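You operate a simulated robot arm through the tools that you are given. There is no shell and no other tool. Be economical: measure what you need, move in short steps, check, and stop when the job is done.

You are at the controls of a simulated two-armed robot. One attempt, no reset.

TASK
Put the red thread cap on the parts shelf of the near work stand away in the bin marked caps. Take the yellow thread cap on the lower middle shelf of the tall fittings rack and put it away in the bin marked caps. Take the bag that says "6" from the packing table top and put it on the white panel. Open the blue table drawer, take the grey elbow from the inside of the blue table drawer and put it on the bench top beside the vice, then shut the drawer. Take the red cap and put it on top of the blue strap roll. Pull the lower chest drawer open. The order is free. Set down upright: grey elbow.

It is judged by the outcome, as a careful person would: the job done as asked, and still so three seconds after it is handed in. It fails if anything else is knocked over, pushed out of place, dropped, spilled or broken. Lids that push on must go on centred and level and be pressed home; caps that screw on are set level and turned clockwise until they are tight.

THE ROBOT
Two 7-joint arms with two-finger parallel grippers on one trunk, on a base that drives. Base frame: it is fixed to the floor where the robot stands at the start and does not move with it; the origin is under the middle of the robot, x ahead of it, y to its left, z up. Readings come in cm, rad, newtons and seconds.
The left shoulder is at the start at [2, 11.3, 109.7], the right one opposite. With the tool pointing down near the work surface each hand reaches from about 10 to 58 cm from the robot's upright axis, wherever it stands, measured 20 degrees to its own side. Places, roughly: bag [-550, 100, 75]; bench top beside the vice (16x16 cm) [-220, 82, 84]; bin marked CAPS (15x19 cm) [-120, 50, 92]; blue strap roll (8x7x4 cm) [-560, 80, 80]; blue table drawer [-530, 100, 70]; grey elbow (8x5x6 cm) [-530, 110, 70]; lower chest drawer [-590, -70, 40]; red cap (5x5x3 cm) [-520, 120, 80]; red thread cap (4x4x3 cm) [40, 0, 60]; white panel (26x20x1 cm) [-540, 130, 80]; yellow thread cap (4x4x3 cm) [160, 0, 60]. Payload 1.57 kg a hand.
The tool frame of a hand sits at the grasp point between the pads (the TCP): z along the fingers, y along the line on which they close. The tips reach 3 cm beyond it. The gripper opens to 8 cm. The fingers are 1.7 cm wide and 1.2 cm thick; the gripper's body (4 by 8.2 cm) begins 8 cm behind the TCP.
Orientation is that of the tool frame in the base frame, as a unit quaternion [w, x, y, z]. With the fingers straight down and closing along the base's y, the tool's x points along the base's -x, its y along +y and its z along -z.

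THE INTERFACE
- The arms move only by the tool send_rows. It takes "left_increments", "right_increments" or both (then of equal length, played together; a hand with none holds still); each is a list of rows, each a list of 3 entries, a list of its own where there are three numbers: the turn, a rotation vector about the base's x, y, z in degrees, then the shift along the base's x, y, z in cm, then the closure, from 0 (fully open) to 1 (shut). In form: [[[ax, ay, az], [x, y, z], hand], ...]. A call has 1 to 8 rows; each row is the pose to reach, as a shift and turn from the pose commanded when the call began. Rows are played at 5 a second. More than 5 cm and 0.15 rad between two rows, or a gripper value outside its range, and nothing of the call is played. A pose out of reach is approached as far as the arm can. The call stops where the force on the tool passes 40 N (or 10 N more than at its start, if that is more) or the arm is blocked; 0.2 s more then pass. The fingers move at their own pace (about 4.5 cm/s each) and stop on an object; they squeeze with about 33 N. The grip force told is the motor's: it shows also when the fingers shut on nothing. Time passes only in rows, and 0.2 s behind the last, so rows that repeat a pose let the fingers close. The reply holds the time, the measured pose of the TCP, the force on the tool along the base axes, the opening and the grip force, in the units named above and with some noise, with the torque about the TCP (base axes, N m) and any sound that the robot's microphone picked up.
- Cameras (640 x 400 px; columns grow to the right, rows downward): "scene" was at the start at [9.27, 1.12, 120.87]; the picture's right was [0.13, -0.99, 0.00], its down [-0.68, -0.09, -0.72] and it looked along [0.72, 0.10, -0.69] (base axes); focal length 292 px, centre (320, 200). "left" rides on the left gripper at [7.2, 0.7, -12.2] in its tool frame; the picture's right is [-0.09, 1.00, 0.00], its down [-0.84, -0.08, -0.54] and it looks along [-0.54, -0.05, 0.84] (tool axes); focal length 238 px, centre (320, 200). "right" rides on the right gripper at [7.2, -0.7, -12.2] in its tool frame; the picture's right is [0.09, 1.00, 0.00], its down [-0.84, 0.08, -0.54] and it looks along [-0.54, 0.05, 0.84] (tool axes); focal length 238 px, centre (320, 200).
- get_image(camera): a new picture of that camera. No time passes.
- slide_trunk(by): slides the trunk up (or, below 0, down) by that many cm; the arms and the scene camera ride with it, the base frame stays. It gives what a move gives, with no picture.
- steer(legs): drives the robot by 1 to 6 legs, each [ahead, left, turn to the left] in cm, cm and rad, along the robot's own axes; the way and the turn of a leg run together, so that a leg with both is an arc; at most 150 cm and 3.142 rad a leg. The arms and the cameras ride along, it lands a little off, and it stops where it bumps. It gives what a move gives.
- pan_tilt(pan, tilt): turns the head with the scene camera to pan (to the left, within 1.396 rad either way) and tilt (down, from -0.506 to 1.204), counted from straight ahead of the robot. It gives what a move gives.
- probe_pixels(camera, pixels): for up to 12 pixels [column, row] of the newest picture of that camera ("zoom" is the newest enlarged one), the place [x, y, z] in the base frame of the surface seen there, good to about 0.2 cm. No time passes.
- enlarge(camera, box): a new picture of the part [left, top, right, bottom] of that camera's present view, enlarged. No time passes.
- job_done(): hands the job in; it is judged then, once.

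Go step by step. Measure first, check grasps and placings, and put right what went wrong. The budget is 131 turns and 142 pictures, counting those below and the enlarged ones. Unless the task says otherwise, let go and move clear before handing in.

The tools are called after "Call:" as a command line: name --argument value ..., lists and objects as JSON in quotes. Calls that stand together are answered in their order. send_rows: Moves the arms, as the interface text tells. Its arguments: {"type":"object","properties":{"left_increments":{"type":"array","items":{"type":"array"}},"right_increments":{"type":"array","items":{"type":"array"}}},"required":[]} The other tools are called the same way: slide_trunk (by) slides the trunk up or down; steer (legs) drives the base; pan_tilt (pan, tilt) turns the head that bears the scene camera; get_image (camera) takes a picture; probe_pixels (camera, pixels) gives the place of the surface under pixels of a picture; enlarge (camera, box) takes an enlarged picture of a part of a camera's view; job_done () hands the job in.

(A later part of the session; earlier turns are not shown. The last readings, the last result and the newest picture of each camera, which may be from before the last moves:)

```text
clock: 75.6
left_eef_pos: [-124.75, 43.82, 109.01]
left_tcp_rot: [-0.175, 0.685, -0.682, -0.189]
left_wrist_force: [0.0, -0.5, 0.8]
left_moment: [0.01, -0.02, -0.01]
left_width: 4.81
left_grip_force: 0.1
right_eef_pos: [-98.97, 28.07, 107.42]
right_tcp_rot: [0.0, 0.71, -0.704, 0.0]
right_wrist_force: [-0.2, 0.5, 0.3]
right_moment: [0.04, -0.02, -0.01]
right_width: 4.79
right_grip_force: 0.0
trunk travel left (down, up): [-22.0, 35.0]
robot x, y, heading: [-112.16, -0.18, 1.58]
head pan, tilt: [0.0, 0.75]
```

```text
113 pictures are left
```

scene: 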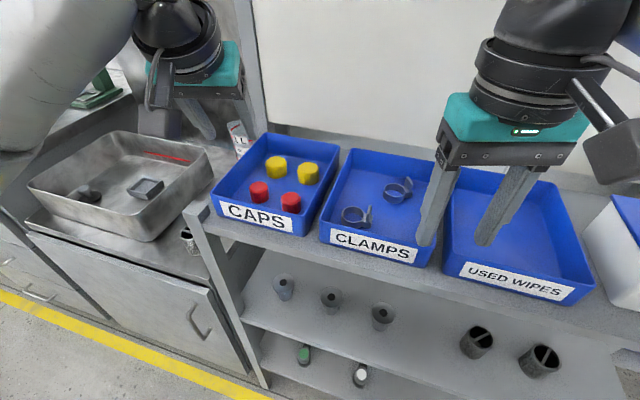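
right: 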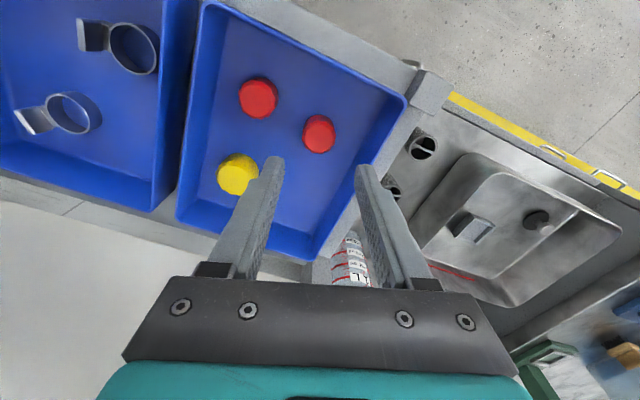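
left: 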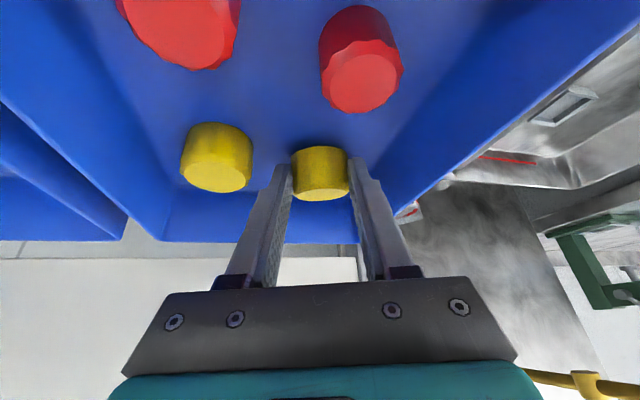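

Both caps are in the bin. I'll straighten the left hand, back out, turn toward -x and drive to the packing area.

Call:
send_rows --left_increments '[[[-7.5, 0, 0], [0, -3, 0], 0], [[-15, 0, 0], [0, -6, 0], 0], [[-22.5, 0, 0], [0, -9, 0], 0], [[-30, 0, 0], [-2, -12, 0], 0]]' --right_increments '[[[0, 0, 0], [0, 0, 0], 0], [[0, 0, 0], [0, 0, 0], 0], [[0, 0, 0], [0, 0, 0], 0], [[0, 0, 0], [0, 0, 0], 0]]'

Call:
steer --legs '[[-75, 0, 0], [0, 0, 1.56], [150, 0, 0], [110, 0, 0]]'

Call:
pan_tilt --pan -0.3 --tilt 0.35

Call:
get_image --camera "scene"

```text
clock: 76.6
left_eef_pos: [-126.79, 31.7, 109.08]
left_tcp_rot: [-0.008, -0.707, 0.707, 0.005]
left_wrist_force: [0.8, 0.4, -0.5]
left_moment: [0.01, -0.02, -0.05]
left_width: 8.02
left_grip_force: 0.2
right_eef_pos: [-99.06, 28.05, 107.44]
right_tcp_rot: [0.0, 0.71, -0.704, 0.001]
right_wrist_force: [0.4, 0.8, -0.8]
right_moment: [0.01, -0.01, -0.01]
right_width: 7.99
right_grip_force: 0.1
trunk travel left (down, up): [-22.0, 35.0]
robot x, y, heading: [-112.28, -0.41, 1.573]
head pan, tilt: [0.0, 0.75]
```

```text
clock: 96.6
left_eef_pos: [-401.1, -86.46, 109.07]
left_tcp_rot: [0.009, 1.0, -0.013, 0.001]
left_wrist_force: [0.0, 0.1, 0.3]
left_moment: [0.01, 0.03, -0.01]
left_width: 8.0
left_grip_force: 0.0
right_eef_pos: [-396.74, -58.83, 107.32]
right_tcp_rot: [0.0, 1.0, -0.009, 0.002]
right_wrist_force: [-0.9, -0.3, 0.5]
right_moment: [0.0, 0.01, -0.01]
right_width: 7.99
right_grip_force: 0.0
trunk travel left (down, up): [-22.0, 35.0]
robot x, y, heading: [-368.24, -72.53, 3.126]
head pan, tilt: [0.0, 0.75]
```

```text
clock: 97.5
left_eef_pos: [-401.08, -86.45, 109.0]
left_tcp_rot: [0.009, 1.0, -0.013, 0.001]
left_wrist_force: [-0.1, -0.8, 0.2]
left_moment: [0.0, -0.01, 0.01]
left_width: 7.98
left_grip_force: 0.1
right_eef_pos: [-396.61, -58.83, 107.43]
right_tcp_rot: [0.0, 1.0, -0.009, 0.001]
right_wrist_force: [-0.5, -0.5, 0.4]
right_moment: [0.01, 0.02, 0.01]
right_width: 8.0
right_grip_force: 0.1
trunk travel left (down, up): [-22.0, 35.0]
robot x, y, heading: [-368.44, -72.74, 3.126]
head pan, tilt: [-0.3, 0.351]
```

```text
112 pictures are left
```

scene: 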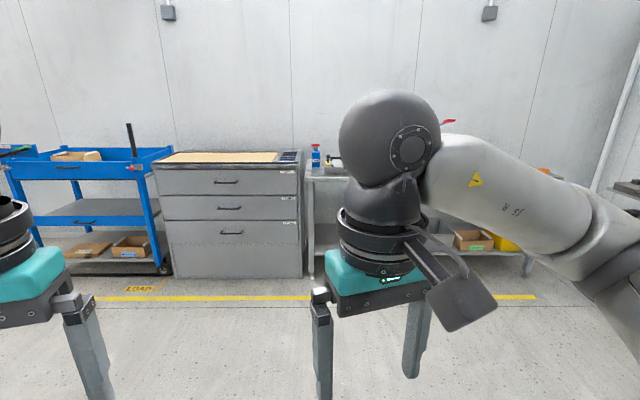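

The grey three-drawer chest is ahead (lower handle near (232,233)) and the packing table is to its right. I'll measure the chest handles.

Call:
enlarge --camera "scene" --box '[140, 140, 310, 290]'

Call:
probe_pixels --camera "scene" --pixels '[[226, 182], [230, 208], [231, 233], [221, 233], [242, 233], [200, 260], [172, 265], [300, 265], [160, 170], [297, 170], [230, 225], [230, 245]]'

```text
2.67 times, centred on (225, 215) of scene
```

zoom: 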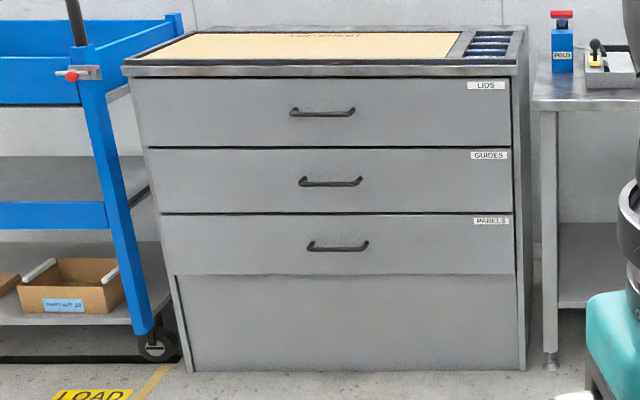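

```text
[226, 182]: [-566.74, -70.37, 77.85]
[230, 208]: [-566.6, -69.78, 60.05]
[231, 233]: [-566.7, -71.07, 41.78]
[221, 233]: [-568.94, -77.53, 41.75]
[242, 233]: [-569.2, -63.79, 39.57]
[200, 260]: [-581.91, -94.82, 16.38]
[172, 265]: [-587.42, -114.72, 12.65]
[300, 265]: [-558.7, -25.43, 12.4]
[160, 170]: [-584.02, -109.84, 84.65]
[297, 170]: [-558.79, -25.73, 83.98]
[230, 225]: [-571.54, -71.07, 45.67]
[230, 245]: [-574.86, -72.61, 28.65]
```

The lower handle bar is at about (-567, -71, 41.8) and the chest face is turned 0.29 rad. I'll face the chest squarely about 65 cm off, lower the trunk, and begin rolling the left hand 90° with a 40° forward tilt to grip the bar.

Call:
steer --legs '[[0, 0, -0.28], [126, 44.3, 0]]'

Call:
slide_trunk --by -22

Call:
send_rows --left_increments '[[[-1.7, 3.2, -7.1], [0, 0, 0], 0.3], [[-3.5, 6.5, -14.3], [0, 0, 0], 0.6], [[-5.2, 9.8, -21.5], [0, 0, 0], 0.6], [[-6.9, 13.0, -28.7], [0, 0, 0], 0.6], [[-8.7, 16.3, -35.8], [0, 0, 0], 0.6], [[-10.4, 19.5, -43.0], [0, 0, 0], 0.6]]'

Call:
pan_tilt --pan 0.1 --tilt 0.7

Call:
get_image --camera "scene"

```text
clock: 105.0
left_eef_pos: [-536.25, -81.64, 109.06]
left_tcp_rot: [0.009, 0.988, -0.157, 0.0]
left_wrist_force: [-0.3, 0.3, 0.1]
left_moment: [0.01, 0.01, -0.01]
left_width: 8.0
left_grip_force: 0.1
right_eef_pos: [-524.25, -56.3, 107.46]
right_tcp_rot: [0.001, 0.988, -0.152, 0.001]
right_wrist_force: [-0.7, 0.2, 0.2]
right_moment: [0.01, -0.03, -0.01]
right_width: 8.03
right_grip_force: 0.1
trunk travel left (down, up): [-22.0, 35.0]
robot x, y, heading: [-501.17, -77.74, 2.836]
head pan, tilt: [-0.3, 0.351]
```

```text
clock: 107.4
left_eef_pos: [-536.41, -81.59, 87.2]
left_tcp_rot: [0.009, 0.988, -0.157, -0.001]
left_wrist_force: [0.0, 0.2, 0.5]
left_moment: [-0.02, -0.01, 0.0]
left_width: 8.0
left_grip_force: 0.0
right_eef_pos: [-524.33, -56.25, 85.28]
right_tcp_rot: [0.0, 0.988, -0.151, 0.001]
right_wrist_force: [0.9, 0.1, -0.2]
right_moment: [-0.01, 0.02, -0.01]
right_width: 7.99
right_grip_force: 0.0
trunk travel left (down, up): [0.0, 57.0]
robot x, y, heading: [-501.24, -77.53, 2.838]
head pan, tilt: [-0.3, 0.351]
```

```text
clock: 108.8
left_eef_pos: [-536.33, -81.62, 87.15]
left_tcp_rot: [0.122, 0.843, -0.501, -0.154]
left_wrist_force: [-0.1, 1.6, 0.8]
left_moment: [0.0, 0.01, 0.01]
left_width: 3.19
left_grip_force: 0.2
right_eef_pos: [-524.47, -56.29, 85.34]
right_tcp_rot: [0.0, 0.988, -0.152, 0.001]
right_wrist_force: [0.2, -0.3, 0.0]
right_moment: [0.02, -0.01, -0.03]
right_width: 8.02
right_grip_force: 0.1
trunk travel left (down, up): [0.0, 57.0]
robot x, y, heading: [-501.34, -77.51, 2.838]
head pan, tilt: [-0.3, 0.351]
```

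```text
clock: 109.7
left_eef_pos: [-536.39, -81.41, 87.09]
left_tcp_rot: [0.121, 0.843, -0.501, -0.153]
left_wrist_force: [-0.1, 0.4, 0.4]
left_moment: [0.0, 0.05, 0.0]
left_width: 3.19
left_grip_force: 0.0
right_eef_pos: [-524.3, -56.29, 85.31]
right_tcp_rot: [-0.001, 0.988, -0.151, 0.001]
right_wrist_force: [0.9, 0.5, -0.7]
right_moment: [0.01, 0.03, 0.0]
right_width: 8.02
right_grip_force: 0.0
trunk travel left (down, up): [0.0, 57.0]
robot x, y, heading: [-501.4, -77.66, 2.839]
head pan, tilt: [0.099, 0.7]
```

```text
110 pictures are left
```

scene: 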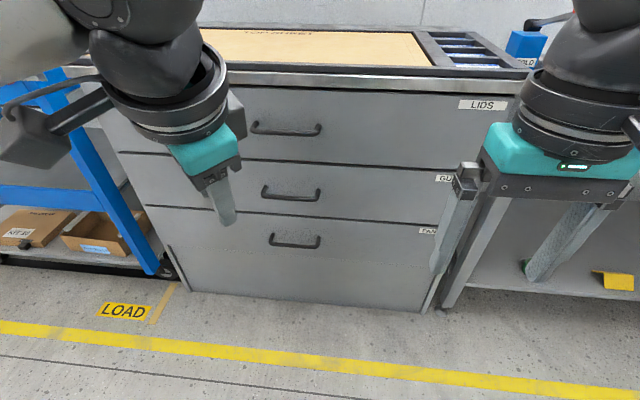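

The roll works fine. I'll finish the rotation while lowering, and measure the lower handle at (295,243) precisely.

Call:
probe_pixels --camera "scene" --pixels '[[295, 245], [280, 244], [310, 245], [295, 228], [295, 260], [272, 240], [318, 240], [200, 245], [400, 255]]'

Call:
send_rows --left_increments '[[[-1.7, 3.2, -7.1], [0, 0, -4], 0.6], [[-3.5, 6.5, -14.3], [0, 0, -8], 0.6], [[-5.2, 9.8, -21.5], [0, 0, -12], 0.6], [[-6.9, 13.0, -28.7], [0, 0, -16], 0.6], [[-8.7, 16.3, -35.8], [0, 0, -20], 0.6], [[-10.4, 19.5, -43.0], [0, 0, -24], 0.6], [[-10.4, 19.5, -43.0], [0, 0, -28], 0.6]]'

Call:
get_image --camera "scene"

```text
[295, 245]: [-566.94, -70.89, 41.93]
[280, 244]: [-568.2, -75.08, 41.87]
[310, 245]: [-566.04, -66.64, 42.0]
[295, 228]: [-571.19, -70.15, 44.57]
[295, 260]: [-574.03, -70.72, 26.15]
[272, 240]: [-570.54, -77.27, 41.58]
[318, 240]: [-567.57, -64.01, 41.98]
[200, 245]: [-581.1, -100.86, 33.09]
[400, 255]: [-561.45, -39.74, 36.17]
```

```text
clock: 111.2
left_eef_pos: [-536.47, -81.74, 59.06]
left_tcp_rot: [-0.212, -0.55, 0.758, 0.281]
left_wrist_force: [0.0, 0.4, 0.3]
left_moment: [0.01, 0.0, -0.03]
left_width: 3.18
left_grip_force: 0.1
left hand out of reach, approached as far as the arm can: row 2, 3, 4, 5
right_eef_pos: [-524.21, -56.27, 85.29]
right_tcp_rot: [0.0, 0.988, -0.152, 0.001]
right_wrist_force: [0.0, 0.2, -0.8]
right_moment: [0.02, 0.03, 0.01]
right_width: 8.0
right_grip_force: 0.1
trunk travel left (down, up): [0.0, 57.0]
robot x, y, heading: [-501.54, -77.53, 2.836]
head pan, tilt: [0.099, 0.7]
```

```text
109 pictures are left
```

scene: 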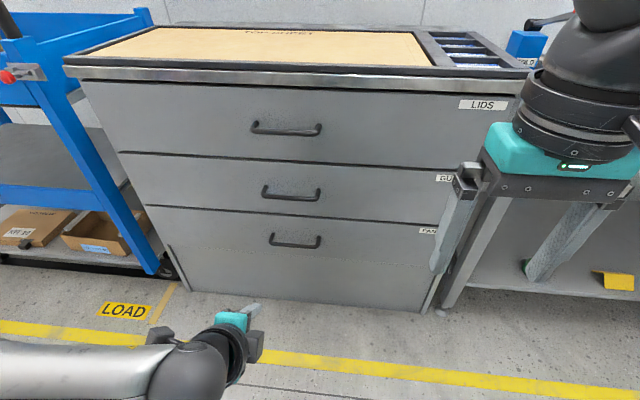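

The hand is posed pointing into the chest at 41°. The bar centre is (-567.4, -70.8, 41.6); I'll drive 20 cm closer and check the remaining offset.

Call:
steer --legs '[[20, -1.5, 0]]'

Call:
get_image --camera "scene"

Call:
get_image --camera "left"

```text
clock: 112.8
left_eef_pos: [-554.79, -74.36, 59.08]
left_tcp_rot: [-0.212, -0.55, 0.757, 0.281]
left_wrist_force: [0.7, -0.8, -0.7]
left_moment: [0.01, -0.01, 0.05]
left_width: 3.18
left_grip_force: 0.1
right_eef_pos: [-542.45, -48.78, 85.33]
right_tcp_rot: [0.0, 0.988, -0.153, 0.001]
right_wrist_force: [0.0, 0.4, 0.2]
right_moment: [0.02, -0.01, 0.03]
right_width: 8.02
right_grip_force: 0.1
trunk travel left (down, up): [0.0, 57.0]
robot x, y, heading: [-519.77, -70.37, 2.834]
head pan, tilt: [0.099, 0.7]
```

```text
108 pictures are left
```

scene: 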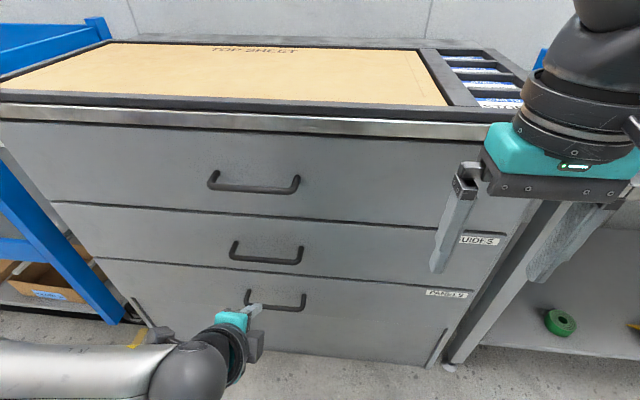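

```text
107 pictures are left
```

left: 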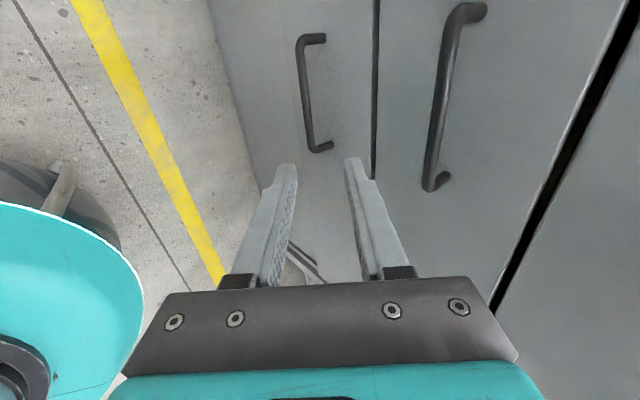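

The lower handle is at about (305,95) in the left view, between the finger lines. I'll probe it from here.

Call:
probe_pixels --camera "left" --pixels '[[300, 60], [304, 90], [308, 120], [330, 90], [330, 120], [303, 105], [270, 100]]'

```text
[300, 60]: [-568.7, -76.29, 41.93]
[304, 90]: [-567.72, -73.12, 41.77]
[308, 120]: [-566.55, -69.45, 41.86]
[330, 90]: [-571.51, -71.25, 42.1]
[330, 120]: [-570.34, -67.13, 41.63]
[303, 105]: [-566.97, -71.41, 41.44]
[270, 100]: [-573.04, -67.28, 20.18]
```

The bar centre is about (-567.2, -71, 41.5). I'll lower 2.9 cm, then slide along the finger direction so the fingers straddle the bar.

Call:
send_rows --left_increments '[[[0, 0, 0], [0, 0, -2.9], 0.6], [[0, 0, 0], [-2.9, 0.8, -6.3], 0.6], [[0, 0, 0], [-5.8, 1.6, -9.8], 0.6], [[0, 0, 0], [-8.7, 2.45, -13.2], 0.6], [[0, 0, 0], [-11.65, 3.26, -16.7], 0.6], [[0, 0, 0], [-11.65, 3.26, -16.7], 0.6]]'

Call:
get_image --camera "left"

```text
clock: 114.2
left_eef_pos: [-566.38, -70.72, 42.55]
left_tcp_rot: [-0.212, -0.549, 0.758, 0.281]
left_wrist_force: [0.2, 0.3, 0.4]
left_moment: [-0.01, 0.0, -0.01]
left_width: 3.21
left_grip_force: 0.0
right_eef_pos: [-542.78, -48.83, 85.39]
right_tcp_rot: [0.0, 0.988, -0.153, 0.001]
right_wrist_force: [-0.1, 0.7, 0.2]
right_moment: [-0.03, 0.02, 0.01]
right_width: 8.01
right_grip_force: 0.0
trunk travel left (down, up): [0.0, 57.0]
robot x, y, heading: [-519.67, -70.62, 2.837]
head pan, tilt: [0.099, 0.7]
```

```text
106 pictures are left
```

left: 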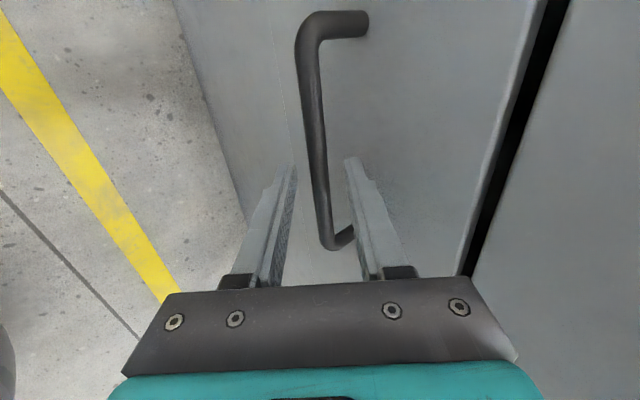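

The bar lies between the fingers. I'll close, then pull by driving straight back.

Call:
send_rows --left_increments '[[[0, 0, 0], [0, 0, 0], 1], [[0, 0, 0], [0, 0, 0], 1], [[0, 0, 0], [0, 0, 0], 1], [[0, 0, 0], [0, 0, 0], 1]]'

Call:
steer --legs '[[-10, 0, 0.008]]'

Call:
get_image --camera "scene"

```text
clock: 115.2
left_eef_pos: [-566.42, -70.83, 42.52]
left_tcp_rot: [-0.211, -0.55, 0.758, 0.28]
left_wrist_force: [-2.4, 0.8, 2.8]
left_moment: [0.29, -0.07, 0.38]
left_width: 1.19
left_grip_force: 29.0
right_eef_pos: [-542.51, -48.91, 85.42]
right_tcp_rot: [0.0, 0.988, -0.154, 0.001]
right_wrist_force: [0.4, -0.5, -0.1]
right_moment: [-0.01, -0.03, 0.0]
right_width: 7.98
right_grip_force: 0.1
trunk travel left (down, up): [0.0, 57.0]
robot x, y, heading: [-519.93, -70.29, 2.833]
head pan, tilt: [0.099, 0.7]
```

```text
clock: 116.4
left_eef_pos: [-556.97, -73.94, 42.42]
left_tcp_rot: [-0.21, -0.552, 0.756, 0.281]
left_wrist_force: [3.5, 10.0, 4.6]
left_moment: [0.48, -0.12, -0.1]
left_width: 1.18
left_grip_force: 28.9
right_eef_pos: [-533.31, -51.95, 85.41]
right_tcp_rot: [0.0, 0.989, -0.149, 0.001]
right_wrist_force: [-0.6, 0.1, -0.6]
right_moment: [-0.02, 0.01, 0.02]
right_width: 8.0
right_grip_force: 0.1
trunk travel left (down, up): [0.0, 57.0]
robot x, y, heading: [-510.56, -72.7, 2.837]
head pan, tilt: [0.099, 0.7]
```

```text
105 pictures are left
```

scene: 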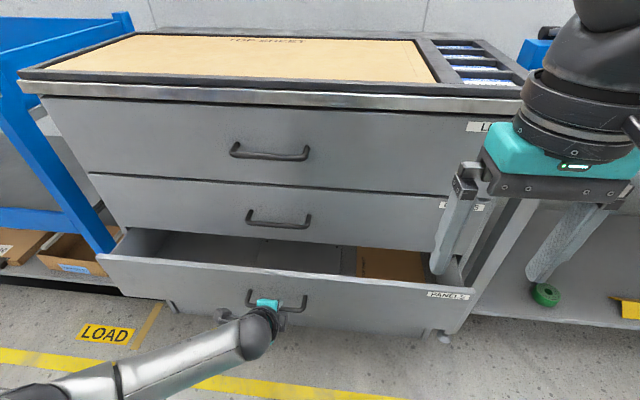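

The drawer has come out about 10 cm. I'll pull another 14 cm.

Call:
steer --legs '[[-14, 0, 0]]'

Call:
get_image --camera "scene"

```text
clock: 117.7
left_eef_pos: [-543.41, -78.11, 42.48]
left_tcp_rot: [-0.213, -0.552, 0.755, 0.281]
left_wrist_force: [-1.8, -7.3, 5.8]
left_moment: [0.23, -0.05, 0.16]
left_width: 1.17
left_grip_force: 29.0
right_eef_pos: [-519.88, -56.25, 85.32]
right_tcp_rot: [0.0, 0.989, -0.15, 0.002]
right_wrist_force: [0.9, -0.4, 0.4]
right_moment: [0.0, -0.01, -0.01]
right_width: 8.01
right_grip_force: 0.0
trunk travel left (down, up): [0.0, 57.0]
robot x, y, heading: [-496.8, -77.49, 2.842]
head pan, tilt: [0.099, 0.7]
```

```text
104 pictures are left
```

scene: 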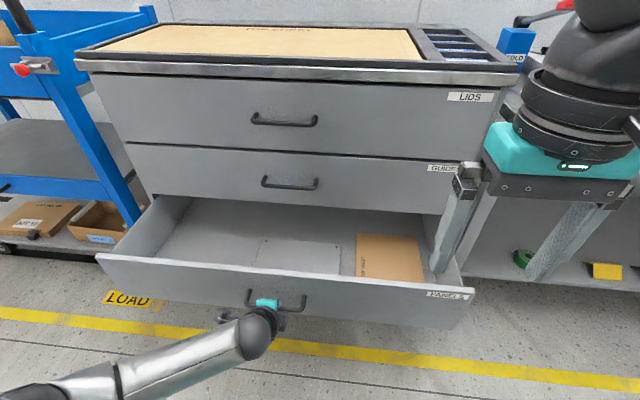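

It's open about 24 cm. I'll pull 8 cm more to be safe, then let go and draw the hand back.

Call:
steer --legs '[[-8, 0, 0]]'

Call:
send_rows --left_increments '[[[0, 0, 0], [0, 0, 0], 0.6], [[0, 0, 0], [0, 0, 0], 0.6], [[0, 0, 0], [2, -0.6, 2.4], 0.6], [[0, 0, 0], [4, -1.2, 4.8], 0.6], [[0, 0, 0], [6, -1.8, 8], 0.6], [[0, 0, 0], [7, -2.1, 12], 0.6], [[0, 0, 0], [7, -2.1, 16], 0.6], [[0, 0, 0], [7, -2.1, 20], 0.6]]'

Call:
get_image --camera "scene"

```text
clock: 118.8
left_eef_pos: [-535.83, -80.66, 42.48]
left_tcp_rot: [-0.212, -0.554, 0.755, 0.28]
left_wrist_force: [0.7, -2.2, 3.5]
left_moment: [0.34, -0.08, 0.03]
left_width: 1.16
left_grip_force: 29.2
right_eef_pos: [-512.17, -58.56, 85.43]
right_tcp_rot: [0.0, 0.989, -0.149, 0.001]
right_wrist_force: [-0.5, -0.3, -0.1]
right_moment: [0.0, 0.01, 0.0]
right_width: 7.99
right_grip_force: 0.0
trunk travel left (down, up): [0.0, 57.0]
robot x, y, heading: [-489.31, -79.67, 2.845]
head pan, tilt: [0.099, 0.7]
```

```text
clock: 120.6
left_eef_pos: [-528.7, -82.99, 62.71]
left_tcp_rot: [-0.212, -0.553, 0.756, 0.28]
left_wrist_force: [-0.9, -0.1, 0.8]
left_moment: [-0.03, -0.02, 0.0]
left_width: 3.22
left_grip_force: 0.0
right_eef_pos: [-512.26, -58.62, 85.35]
right_tcp_rot: [0.001, 0.989, -0.149, 0.001]
right_wrist_force: [0.4, -0.3, -0.1]
right_moment: [0.03, -0.02, 0.0]
right_width: 7.98
right_grip_force: 0.0
trunk travel left (down, up): [0.0, 57.0]
robot x, y, heading: [-489.21, -79.44, 2.846]
head pan, tilt: [0.099, 0.7]
```

```text
103 pictures are left
```

scene: 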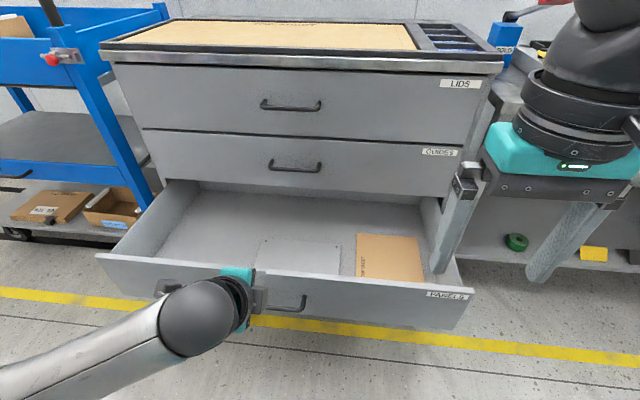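

The lower chest drawer is open about 31 cm and clear of the hand. I'll back off, raise the trunk and unroll the left hand.

Call:
steer --legs '[[-35, 0, 0]]'

Call:
send_rows --left_increments '[[[1.7, -3.2, 7.1], [0, 0, 3], 0.6], [[3.5, -6.5, 14.3], [0, 0, 6], 0.6], [[5.2, -9.8, 21.5], [0, 0, 9], 0.6], [[6.9, -13.0, 28.7], [0, 0, 12], 0.6], [[8.7, -16.3, 35.8], [0, 0, 15], 0.6], [[10.4, -19.5, 43.0], [0, 0, 18], 0.6], [[12.1, -22.8, 50.2], [0, 0, 20], 0.3], [[13.9, -26, 57.3], [0, 0, 22], 0]]'

Call:
send_rows --left_increments '[[[1.7, -3.2, 7.1], [0, 0, 0], 0], [[3.5, -6.5, 14.3], [0, 0, 0], 0], [[5.2, -9.8, 21.5], [0, 0, 0], 0], [[6.9, -13.0, 28.7], [0, 0, 0], 0]]'

Call:
slide_trunk --by 18

Call:
pan_tilt --pan -0.9 --tilt 0.35

Call:
get_image --camera "scene"

```text
clock: 122.8
left_eef_pos: [-495.98, -93.08, 62.62]
left_tcp_rot: [-0.213, -0.556, 0.754, 0.279]
left_wrist_force: [-0.3, 0.5, 0.3]
left_moment: [0.02, -0.01, 0.0]
left_width: 3.19
left_grip_force: 0.0
right_eef_pos: [-479.61, -68.76, 85.35]
right_tcp_rot: [0.0, 0.989, -0.146, 0.001]
right_wrist_force: [0.4, -0.3, 0.3]
right_moment: [0.01, 0.04, -0.03]
right_width: 7.99
right_grip_force: 0.2
trunk travel left (down, up): [0.0, 57.0]
robot x, y, heading: [-456.61, -89.64, 2.85]
head pan, tilt: [0.099, 0.7]
```

```text
clock: 124.6
left_eef_pos: [-496.0, -93.12, 84.47]
left_tcp_rot: [0.086, 0.912, -0.387, -0.101]
left_wrist_force: [-0.3, 0.1, 0.9]
left_moment: [0.01, -0.04, -0.01]
left_width: 7.99
left_grip_force: 0.1
right_eef_pos: [-479.53, -68.71, 85.38]
right_tcp_rot: [0.001, 0.989, -0.147, 0.001]
right_wrist_force: [0.3, 0.0, -0.4]
right_moment: [-0.01, 0.0, -0.02]
right_width: 8.02
right_grip_force: 0.0
trunk travel left (down, up): [0.0, 57.0]
robot x, y, heading: [-456.85, -89.74, 2.852]
head pan, tilt: [0.099, 0.7]
```

```text
clock: 125.6
left_eef_pos: [-495.86, -93.09, 84.64]
left_tcp_rot: [0.011, 0.989, -0.15, 0.003]
left_wrist_force: [0.7, -0.1, 0.4]
left_moment: [-0.03, 0.0, 0.01]
left_width: 7.97
left_grip_force: 0.1
right_eef_pos: [-479.6, -68.77, 85.3]
right_tcp_rot: [0.0, 0.989, -0.146, 0.001]
right_wrist_force: [0.3, 0.0, -0.3]
right_moment: [-0.02, -0.01, 0.01]
right_width: 8.05
right_grip_force: 0.0
trunk travel left (down, up): [0.0, 57.0]
robot x, y, heading: [-456.22, -89.61, 2.847]
head pan, tilt: [0.099, 0.7]
```

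```text
clock: 127.6
left_eef_pos: [-496.03, -93.18, 102.55]
left_tcp_rot: [0.011, 0.989, -0.15, 0.002]
left_wrist_force: [0.2, 0.6, -0.4]
left_moment: [0.0, -0.01, 0.0]
left_width: 8.0
left_grip_force: 0.1
right_eef_pos: [-479.65, -68.67, 103.29]
right_tcp_rot: [0.0, 0.989, -0.147, 0.001]
right_wrist_force: [-0.3, 0.7, -0.6]
right_moment: [0.03, 0.01, 0.0]
right_width: 7.99
right_grip_force: 0.0
trunk travel left (down, up): [-18.0, 39.0]
robot x, y, heading: [-456.45, -89.75, 2.85]
head pan, tilt: [0.099, 0.7]
```

```text
clock: 128.9
left_eef_pos: [-496.0, -93.01, 102.52]
left_tcp_rot: [0.011, 0.989, -0.15, 0.001]
left_wrist_force: [0.7, -0.3, -0.5]
left_moment: [-0.02, 0.0, 0.0]
left_width: 8.02
left_grip_force: 0.0
right_eef_pos: [-479.64, -68.67, 103.23]
right_tcp_rot: [-0.001, 0.989, -0.146, 0.001]
right_wrist_force: [0.4, -0.6, 0.2]
right_moment: [0.02, 0.01, 0.06]
right_width: 8.0
right_grip_force: 0.1
trunk travel left (down, up): [-18.0, 39.0]
robot x, y, heading: [-456.51, -89.78, 2.85]
head pan, tilt: [-0.901, 0.351]
```

```text
102 pictures are left
```

scene: 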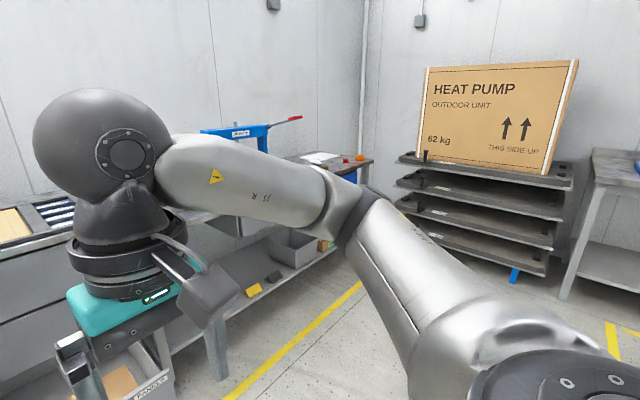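

The packing table with its items is beyond, at around (340,165). I'll strafe right along it and look.

Call:
steer --legs '[[0, -150, 0], [0, -35, 0]]'

Call:
pan_tilt --pan 0.0 --tilt 0.4

Call:
get_image --camera "scene"

```text
clock: 138.3
left_eef_pos: [-442.01, 87.24, 102.63]
left_tcp_rot: [0.011, 0.989, -0.15, 0.003]
left_wrist_force: [-0.5, 0.1, -0.3]
left_moment: [-0.02, -0.02, 0.0]
left_width: 8.04
left_grip_force: 0.0
right_eef_pos: [-425.74, 111.71, 103.44]
right_tcp_rot: [0.0, 0.989, -0.145, 0.001]
right_wrist_force: [0.5, 0.2, 0.6]
right_moment: [0.05, -0.01, 0.0]
right_width: 8.0
right_grip_force: 0.0
trunk travel left (down, up): [-18.0, 39.0]
robot x, y, heading: [-402.45, 90.48, 2.854]
head pan, tilt: [-0.901, 0.351]
```

```text
clock: 139.5
left_eef_pos: [-442.13, 87.2, 102.59]
left_tcp_rot: [0.011, 0.989, -0.149, 0.002]
left_wrist_force: [-0.2, 0.1, -0.1]
left_moment: [-0.02, 0.01, -0.02]
left_width: 8.0
left_grip_force: 0.0
right_eef_pos: [-425.83, 111.64, 103.42]
right_tcp_rot: [0.001, 0.99, -0.144, 0.001]
right_wrist_force: [-0.5, -0.1, 0.7]
right_moment: [0.0, 0.02, 0.0]
right_width: 8.02
right_grip_force: 0.0
trunk travel left (down, up): [-18.0, 39.0]
robot x, y, heading: [-402.34, 90.7, 2.851]
head pan, tilt: [0.0, 0.4]
```

```text
101 pictures are left
```

scene: 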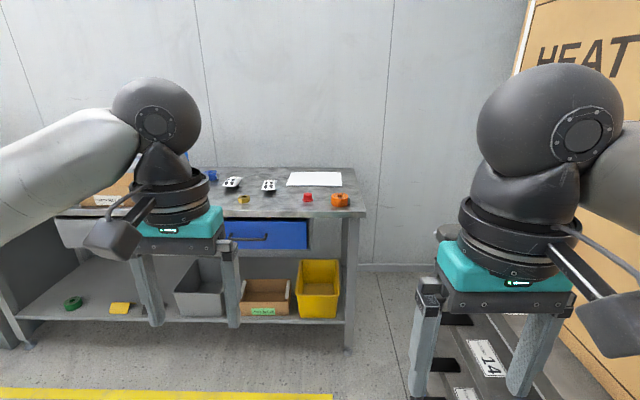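

Table contents are visible: white panel (313,179), red cap (307,197), bags (232,182)/(269,184), blue drawer (265,235). I'll magnify and measure.

Call:
enlarge --camera "scene" --box '[200, 150, 370, 260]'

Call:
probe_pixels --camera "scene" --pixels '[[307, 196], [340, 199], [290, 183], [341, 183], [232, 182], [269, 184], [243, 198], [266, 238], [225, 225], [307, 225], [364, 213], [312, 172]]'

```text
3.64 times, centred on (285, 205) of scene
```

zoom: 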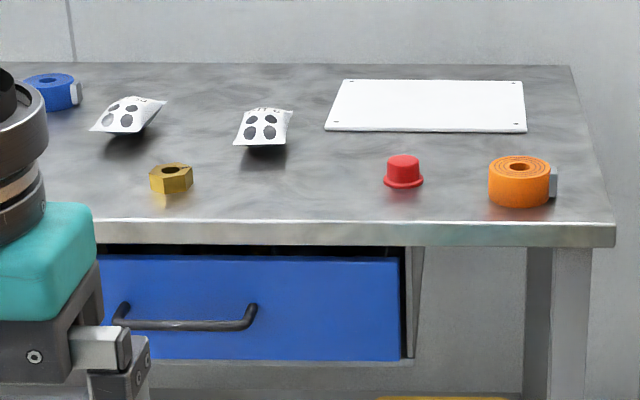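

```text
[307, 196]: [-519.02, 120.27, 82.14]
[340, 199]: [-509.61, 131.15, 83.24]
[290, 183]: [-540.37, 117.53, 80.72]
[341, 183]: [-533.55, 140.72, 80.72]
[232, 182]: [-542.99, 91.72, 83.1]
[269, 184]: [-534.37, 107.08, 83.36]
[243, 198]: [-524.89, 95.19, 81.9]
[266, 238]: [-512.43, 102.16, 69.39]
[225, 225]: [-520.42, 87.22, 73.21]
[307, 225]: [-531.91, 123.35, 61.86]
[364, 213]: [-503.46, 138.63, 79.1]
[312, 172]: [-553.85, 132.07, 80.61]
```

The table is square to the robot's heading. I'll drive closer and take a closer look at the bags, roll and base clearance.

Call:
steer --legs '[[62, 18, 0]]'

Call:
pan_tilt --pan 0.0 --tilt 0.7

Call:
get_image --camera "scene"

Call:
pan_tilt --pan 0.0 --tilt 1.2

Call:
get_image --camera "scene"

```text
clock: 143.1
left_eef_pos: [-506.49, 87.69, 102.61]
left_tcp_rot: [0.011, 0.989, -0.148, 0.002]
left_wrist_force: [-0.7, -0.2, -0.4]
left_moment: [0.01, -0.01, 0.04]
left_width: 8.01
left_grip_force: 0.1
right_eef_pos: [-490.07, 112.25, 103.33]
right_tcp_rot: [0.0, 0.99, -0.143, 0.0]
right_wrist_force: [-0.4, 0.5, -0.2]
right_moment: [0.01, -0.02, 0.02]
right_width: 8.02
right_grip_force: 0.0
trunk travel left (down, up): [-18.0, 39.0]
robot x, y, heading: [-466.69, 91.36, 2.853]
head pan, tilt: [0.0, 0.4]
```

```text
clock: 143.9
left_eef_pos: [-506.33, 87.7, 102.65]
left_tcp_rot: [0.011, 0.989, -0.148, 0.001]
left_wrist_force: [-0.7, 0.0, -0.3]
left_moment: [-0.03, -0.01, 0.0]
left_width: 7.99
left_grip_force: 0.1
right_eef_pos: [-490.09, 112.05, 103.34]
right_tcp_rot: [0.0, 0.99, -0.143, 0.0]
right_wrist_force: [-0.2, 0.2, 0.6]
right_moment: [0.0, 0.02, 0.0]
right_width: 7.99
right_grip_force: 0.2
trunk travel left (down, up): [-18.0, 39.0]
robot x, y, heading: [-466.67, 91.32, 2.85]
head pan, tilt: [0.0, 0.7]
```

```text
99 pictures are left
```

scene: 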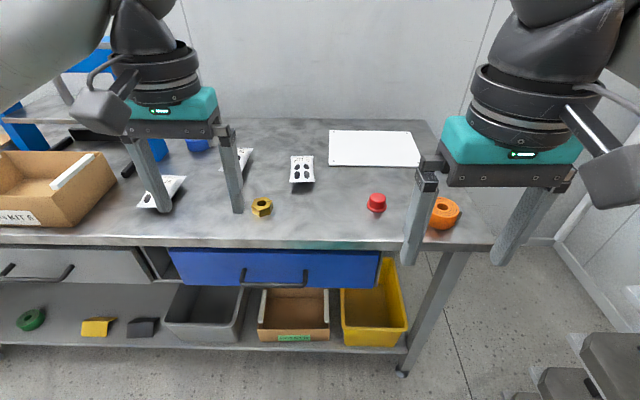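

```text
clock: 144.8
left_eef_pos: [-506.3, 87.66, 102.6]
left_tcp_rot: [0.011, 0.989, -0.148, 0.002]
left_wrist_force: [-0.1, -0.2, -1.0]
left_moment: [-0.02, -0.01, 0.0]
left_width: 7.97
left_grip_force: 0.1
right_eef_pos: [-490.03, 112.21, 103.3]
right_tcp_rot: [0.0, 0.99, -0.143, 0.0]
right_wrist_force: [-0.7, -0.2, 1.4]
right_moment: [0.02, 0.0, 0.02]
right_width: 8.02
right_grip_force: 0.0
trunk travel left (down, up): [-18.0, 39.0]
robot x, y, heading: [-466.8, 91.26, 2.843]
head pan, tilt: [0.0, 1.201]
```

```text
98 pictures are left
```

scene: 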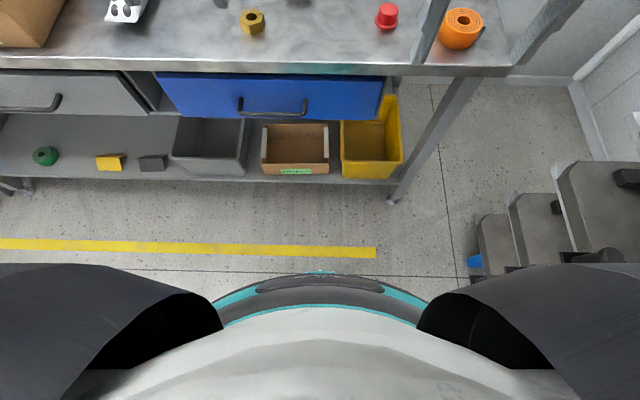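

I can see the base's front rim at about (320,276); I'll probe it against the table edge, then study the bags.

Call:
probe_pixels --camera "scene" --pixels '[[320, 276], [320, 285], [320, 300], [320, 180], [280, 72], [235, 285]]'

Call:
pan_tilt --pan 0.25 --tilt 0.6

Call:
enlarge --camera "scene" --box '[190, 100, 470, 260]'

```text
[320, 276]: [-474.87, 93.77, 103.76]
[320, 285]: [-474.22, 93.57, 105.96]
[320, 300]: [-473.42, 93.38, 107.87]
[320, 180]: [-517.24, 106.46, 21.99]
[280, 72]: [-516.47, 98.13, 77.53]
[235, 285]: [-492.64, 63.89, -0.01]
```

```text
clock: 145.8
left_eef_pos: [-506.35, 87.79, 102.56]
left_tcp_rot: [0.012, 0.989, -0.148, 0.002]
left_wrist_force: [-0.7, 0.0, -0.2]
left_moment: [-0.03, 0.03, 0.03]
left_width: 8.01
left_grip_force: 0.1
right_eef_pos: [-490.01, 112.16, 103.28]
right_tcp_rot: [0.0, 0.99, -0.143, 0.002]
right_wrist_force: [-0.6, 0.2, 0.3]
right_moment: [0.03, -0.01, 0.01]
right_width: 8.02
right_grip_force: 0.2
trunk travel left (down, up): [-18.0, 39.0]
robot x, y, heading: [-466.82, 91.25, 2.852]
head pan, tilt: [0.25, 0.6]
```

```text
2.29 times, centred on (330, 180) of scene
```

zoom: 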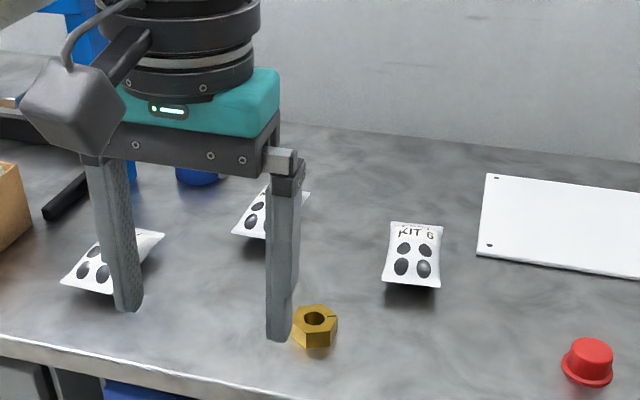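

The bag marked "KIT 6" is the right-hand one (zoom 415,255). I'll move in to about 30 cm from the table edge (floor is visible 27 cm ahead, so it clears), lower the trunk 8 cm, and view the bag with the right camera.

Call:
steer --legs '[[18.5, 6, 0]]'

Call:
slide_trunk --by -8

Call:
pan_tilt --pan -0.1 --tilt 0.7

Call:
get_image --camera "scene"

Call:
get_image --camera "right"

```text
clock: 147.4
left_eef_pos: [-525.82, 87.35, 102.57]
left_tcp_rot: [0.011, 0.989, -0.149, 0.003]
left_wrist_force: [-0.2, -0.7, 0.4]
left_moment: [0.0, -0.01, 0.01]
left_width: 7.97
left_grip_force: 0.0
right_eef_pos: [-509.4, 111.76, 103.35]
right_tcp_rot: [0.001, 0.989, -0.145, 0.001]
right_wrist_force: [-0.2, -0.9, 0.2]
right_moment: [0.03, -0.02, 0.0]
right_width: 8.0
right_grip_force: 0.1
trunk travel left (down, up): [-18.0, 39.0]
robot x, y, heading: [-486.1, 91.35, 2.852]
head pan, tilt: [0.25, 0.6]
```

```text
clock: 148.6
left_eef_pos: [-525.64, 87.31, 94.56]
left_tcp_rot: [0.011, 0.989, -0.149, 0.002]
left_wrist_force: [-0.8, 0.4, -0.6]
left_moment: [0.0, -0.02, 0.01]
left_width: 8.01
left_grip_force: 0.1
right_eef_pos: [-509.33, 111.67, 95.41]
right_tcp_rot: [0.001, 0.99, -0.144, 0.0]
right_wrist_force: [0.0, -0.4, 0.2]
right_moment: [0.01, 0.01, 0.01]
right_width: 8.01
right_grip_force: 0.1
trunk travel left (down, up): [-10.0, 47.0]
robot x, y, heading: [-485.89, 90.92, 2.85]
head pan, tilt: [0.25, 0.6]
```

```text
clock: 149.4
left_eef_pos: [-525.7, 87.2, 94.66]
left_tcp_rot: [0.011, 0.989, -0.151, 0.002]
left_wrist_force: [0.4, -0.8, 0.4]
left_moment: [-0.01, -0.01, -0.01]
left_width: 7.99
left_grip_force: 0.0
right_eef_pos: [-509.47, 111.72, 95.31]
right_tcp_rot: [0.0, 0.989, -0.145, 0.0]
right_wrist_force: [0.1, -0.6, -0.4]
right_moment: [-0.02, 0.01, 0.03]
right_width: 7.99
right_grip_force: 0.1
trunk travel left (down, up): [-10.0, 47.0]
robot x, y, heading: [-486.12, 90.89, 2.854]
head pan, tilt: [-0.099, 0.7]
```

```text
96 pictures are left
```

scene: 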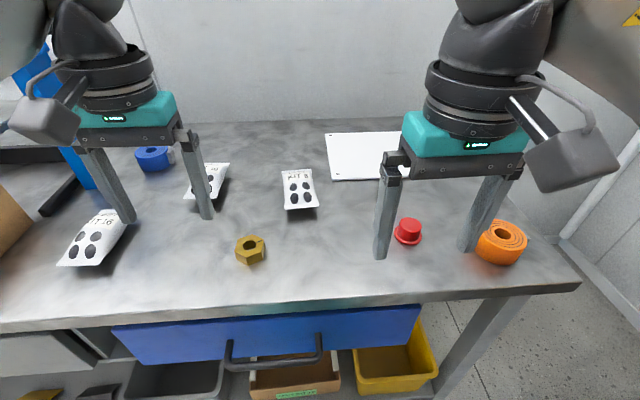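

```text
95 pictures are left
```

right: 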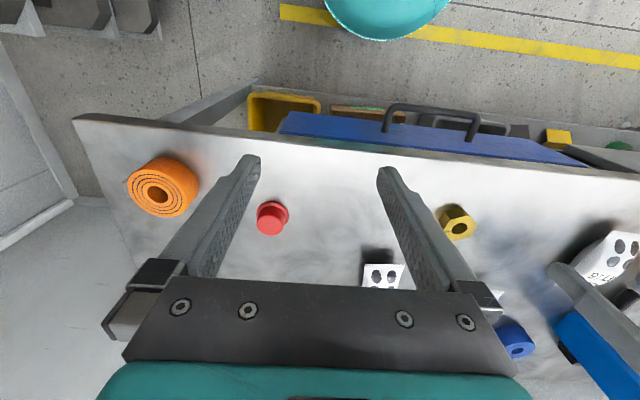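

There are three kit bags; I'll magnify all the labels to be sure which says 6.

Call:
enlarge --camera "scene" --box '[270, 160, 330, 220]'

Call:
probe_pixels --camera "zoom" --pixels '[[180, 130], [420, 115], [230, 500], [510, 470], [300, 200], [340, 330], [350, 440], [350, 130], [380, 560]]'

Call:
enlarge --camera "scene" --box '[50, 140, 240, 280]'

```text
6.67 times, centred on (300, 190) of scene
```

zoom: 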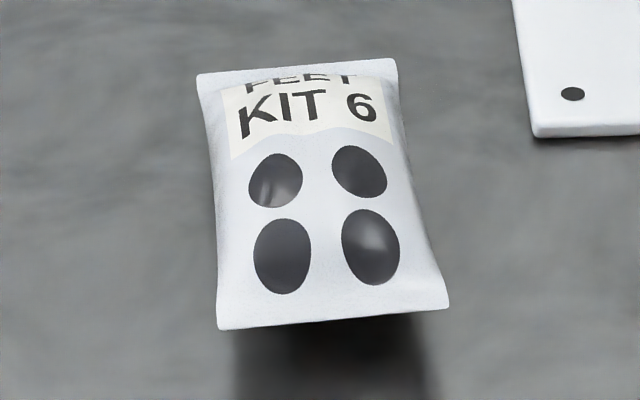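

```text
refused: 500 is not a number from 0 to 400
```

```text
2.86 times, centred on (145, 210) of scene
```

zoom: 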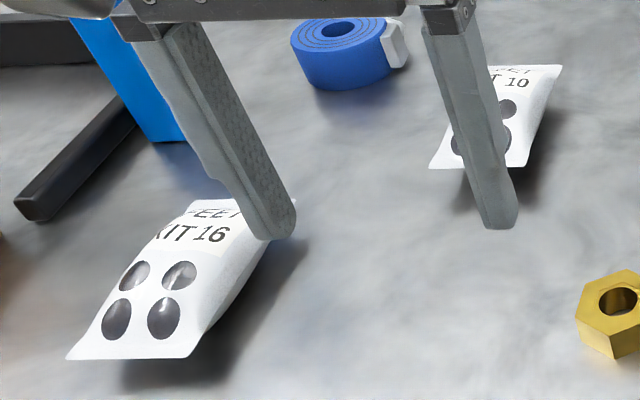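

The target is confirmed: "KIT 6" (others are 10 and 16). I'll measure its corners, the panel, the red cap and the roll.

Call:
probe_pixels --camera "scene" --pixels '[[284, 173], [309, 171], [287, 207], [316, 204], [299, 189], [302, 200], [297, 175], [328, 136], [336, 178], [380, 134], [153, 152], [301, 213]]'

Call:
probe_pixels --camera "right" --pixels '[[271, 205], [271, 220], [262, 218], [282, 218], [271, 212], [256, 222], [288, 214]]'

```text
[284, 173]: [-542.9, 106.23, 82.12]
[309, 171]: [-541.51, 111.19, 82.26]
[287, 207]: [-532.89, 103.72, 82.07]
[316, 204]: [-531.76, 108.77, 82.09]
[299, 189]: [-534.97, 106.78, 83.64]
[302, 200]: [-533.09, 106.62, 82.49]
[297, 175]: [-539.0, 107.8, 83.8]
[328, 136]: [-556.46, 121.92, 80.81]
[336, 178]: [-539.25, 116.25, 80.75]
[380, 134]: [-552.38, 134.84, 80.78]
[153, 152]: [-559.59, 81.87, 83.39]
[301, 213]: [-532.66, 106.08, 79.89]
```

```text
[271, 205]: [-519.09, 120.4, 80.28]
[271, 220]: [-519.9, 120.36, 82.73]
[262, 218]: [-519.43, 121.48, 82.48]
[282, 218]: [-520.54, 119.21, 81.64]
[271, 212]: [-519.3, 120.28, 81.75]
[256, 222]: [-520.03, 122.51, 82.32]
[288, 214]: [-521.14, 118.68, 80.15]
```

Bag centre is (-537.3, 107.5), about 10 × 5 cm, lying along my forward direction. I'll tilt the right hand 40° forward over it and move the left hand out of the way.

Call:
send_rows --right_increments '[[[1.9, 6.4, 0], [-4.2, 0, 0], 0], [[3.9, 12.8, 0], [-8.7, -0.8, 0], 0], [[5.8, 19.1, 0], [-13.2, -1.8, 0], 0], [[7.7, 25.5, 0], [-17.7, -2.8, 0], 0], [[9.7, 31.9, 0], [-22.2, -3.8, 0], 0], [[11.6, 38.3, 0], [-26.6, -4.6, -1.8], 0], [[11.6, 38.3, 0], [-26.6, -4.6, -1.8], 0]]' --left_increments '[[[0, 0, 0], [1.5, -2, 0], 0], [[0, 0, 0], [3, -4, 0], 0], [[0, 0, 0], [4.5, -6, 0], 0], [[0, 0, 0], [6, -8, 0], 0], [[0, 0, 0], [7.6, -9.6, 0], 0], [[0, 0, 0], [9.2, -11.2, 0], 0], [[0, 0, 0], [9.2, -11.2, 0], 0]]'

Call:
get_image --camera "right"

Call:
get_image --camera "scene"

```text
clock: 151.0
left_eef_pos: [-516.39, 75.88, 94.53]
left_tcp_rot: [0.011, 0.989, -0.149, 0.002]
left_wrist_force: [0.3, -0.4, 0.2]
left_moment: [0.0, 0.01, -0.03]
left_width: 8.0
left_grip_force: 0.0
right_eef_pos: [-536.04, 106.98, 93.63]
right_tcp_rot: [-0.052, 0.929, -0.137, -0.339]
right_wrist_force: [0.4, 0.3, 0.4]
right_moment: [0.01, 0.01, 0.02]
right_width: 7.98
right_grip_force: 0.0
trunk travel left (down, up): [-10.0, 47.0]
robot x, y, heading: [-486.04, 90.86, 2.851]
head pan, tilt: [-0.099, 0.7]
```

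```text
92 pictures are left
```

right: 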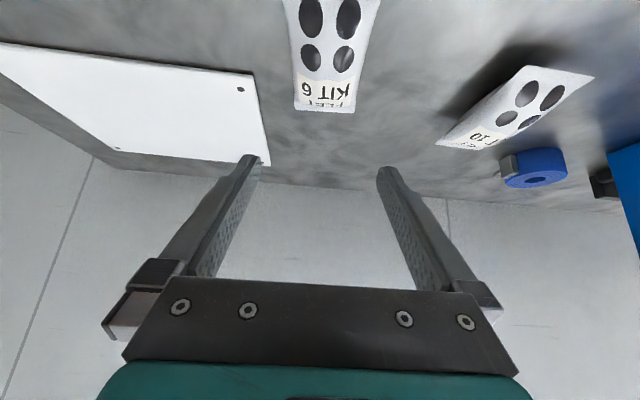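

```text
91 pictures are left
```

scene: 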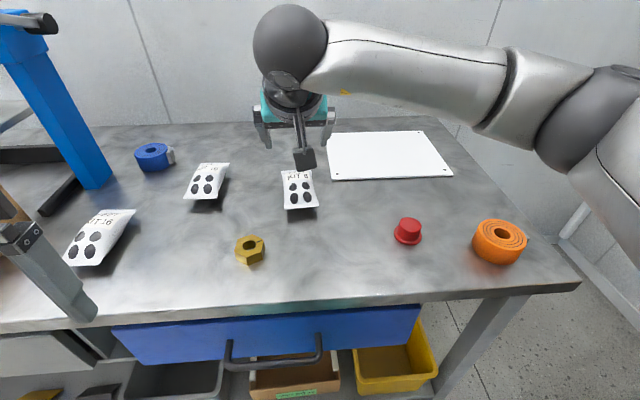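

Fingers are lined up with the bag. I'll descend 10 cm, grip gently and check.

Call:
send_rows --right_increments '[[[0, 0, 0], [0, 0, -4], 0], [[0, 0, 0], [0, 0, -8], 0], [[0, 0, 0], [0, 0, -10], 0], [[0, 0, 0], [0, 0, -10], 0.5], [[0, 0, 0], [0, 0, -10], 1], [[0, 0, 0], [0, 0, -10], 1], [[0, 0, 0], [0, 0, -10], 1]]'

Call:
get_image --camera "right"

```text
clock: 152.6
left_eef_pos: [-516.49, 75.88, 94.6]
left_tcp_rot: [0.012, 0.989, -0.149, 0.003]
left_wrist_force: [0.1, 0.0, 0.3]
left_moment: [0.02, 0.0, -0.02]
left_width: 7.98
left_grip_force: 0.1
right_eef_pos: [-536.06, 107.12, 83.54]
right_tcp_rot: [-0.051, 0.93, -0.136, -0.337]
right_wrist_force: [1.2, 1.5, 0.2]
right_moment: [-0.02, -0.02, -0.03]
right_width: 5.74
right_grip_force: 33.1
trunk travel left (down, up): [-10.0, 47.0]
robot x, y, heading: [-486.35, 90.95, 2.851]
head pan, tilt: [-0.099, 0.7]
```

```text
90 pictures are left
```

right: 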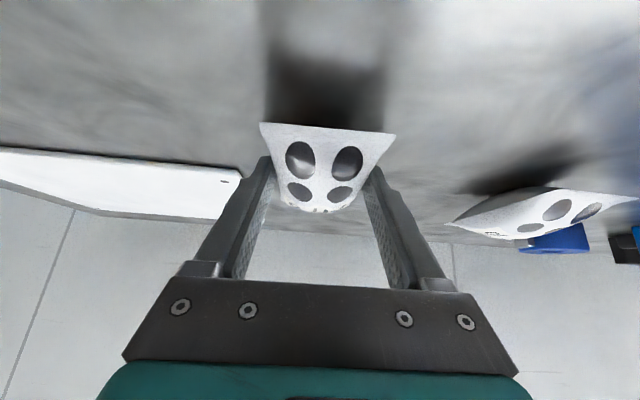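

The bag is gripped at 5.7 cm. I'll lift it 7 cm and carry it over the panel.

Call:
send_rows --right_increments '[[[0, 0, 0], [0, 0, 3.5], 1], [[0, 0, 0], [0, 0, 7], 1], [[0, 0, 0], [-0.9, 4.6, 7], 1], [[0, 0, 0], [-1.9, 9.3, 7], 1], [[0, 0, 0], [-2.9, 14, 7], 1], [[0, 0, 0], [-3.9, 18.6, 7], 1], [[0, 0, 0], [-4.9, 23.2, 7], 1], [[0, 0, 0], [-4.9, 23.2, 7], 1]]'

Call:
get_image --camera "scene"

Call:
get_image --camera "right"

```text
clock: 154.4
left_eef_pos: [-516.5, 75.93, 94.64]
left_tcp_rot: [0.011, 0.989, -0.15, 0.002]
left_wrist_force: [-0.5, -0.9, 0.9]
left_moment: [0.0, 0.0, -0.02]
left_width: 8.0
left_grip_force: 0.0
right_eef_pos: [-540.99, 130.72, 90.33]
right_tcp_rot: [-0.051, 0.929, -0.136, -0.339]
right_wrist_force: [0.6, -0.2, -1.2]
right_moment: [-0.01, -0.01, 0.03]
right_width: 5.71
right_grip_force: 33.2
trunk travel left (down, up): [-10.0, 47.0]
robot x, y, heading: [-486.28, 90.52, 2.848]
head pan, tilt: [-0.099, 0.7]
```

```text
89 pictures are left
```

scene: 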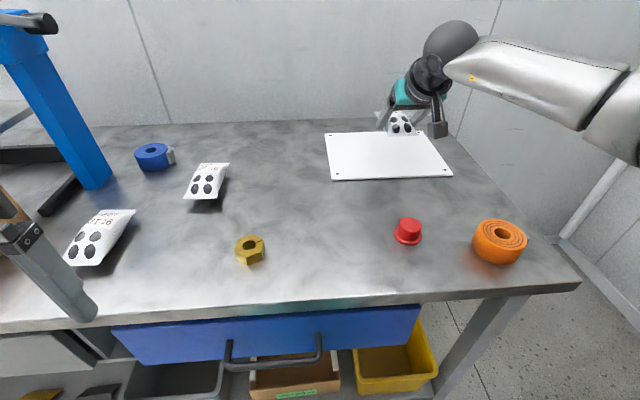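

```text
88 pictures are left
```

right: 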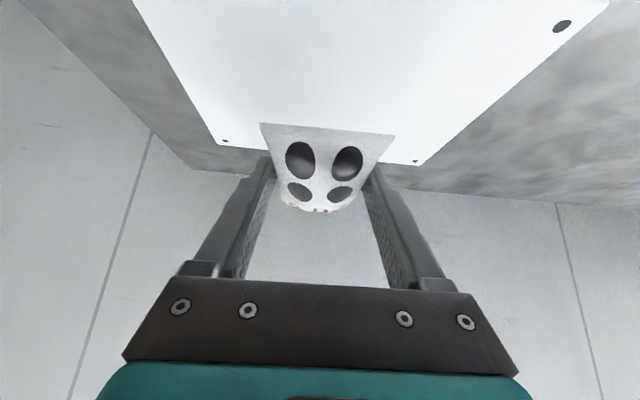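

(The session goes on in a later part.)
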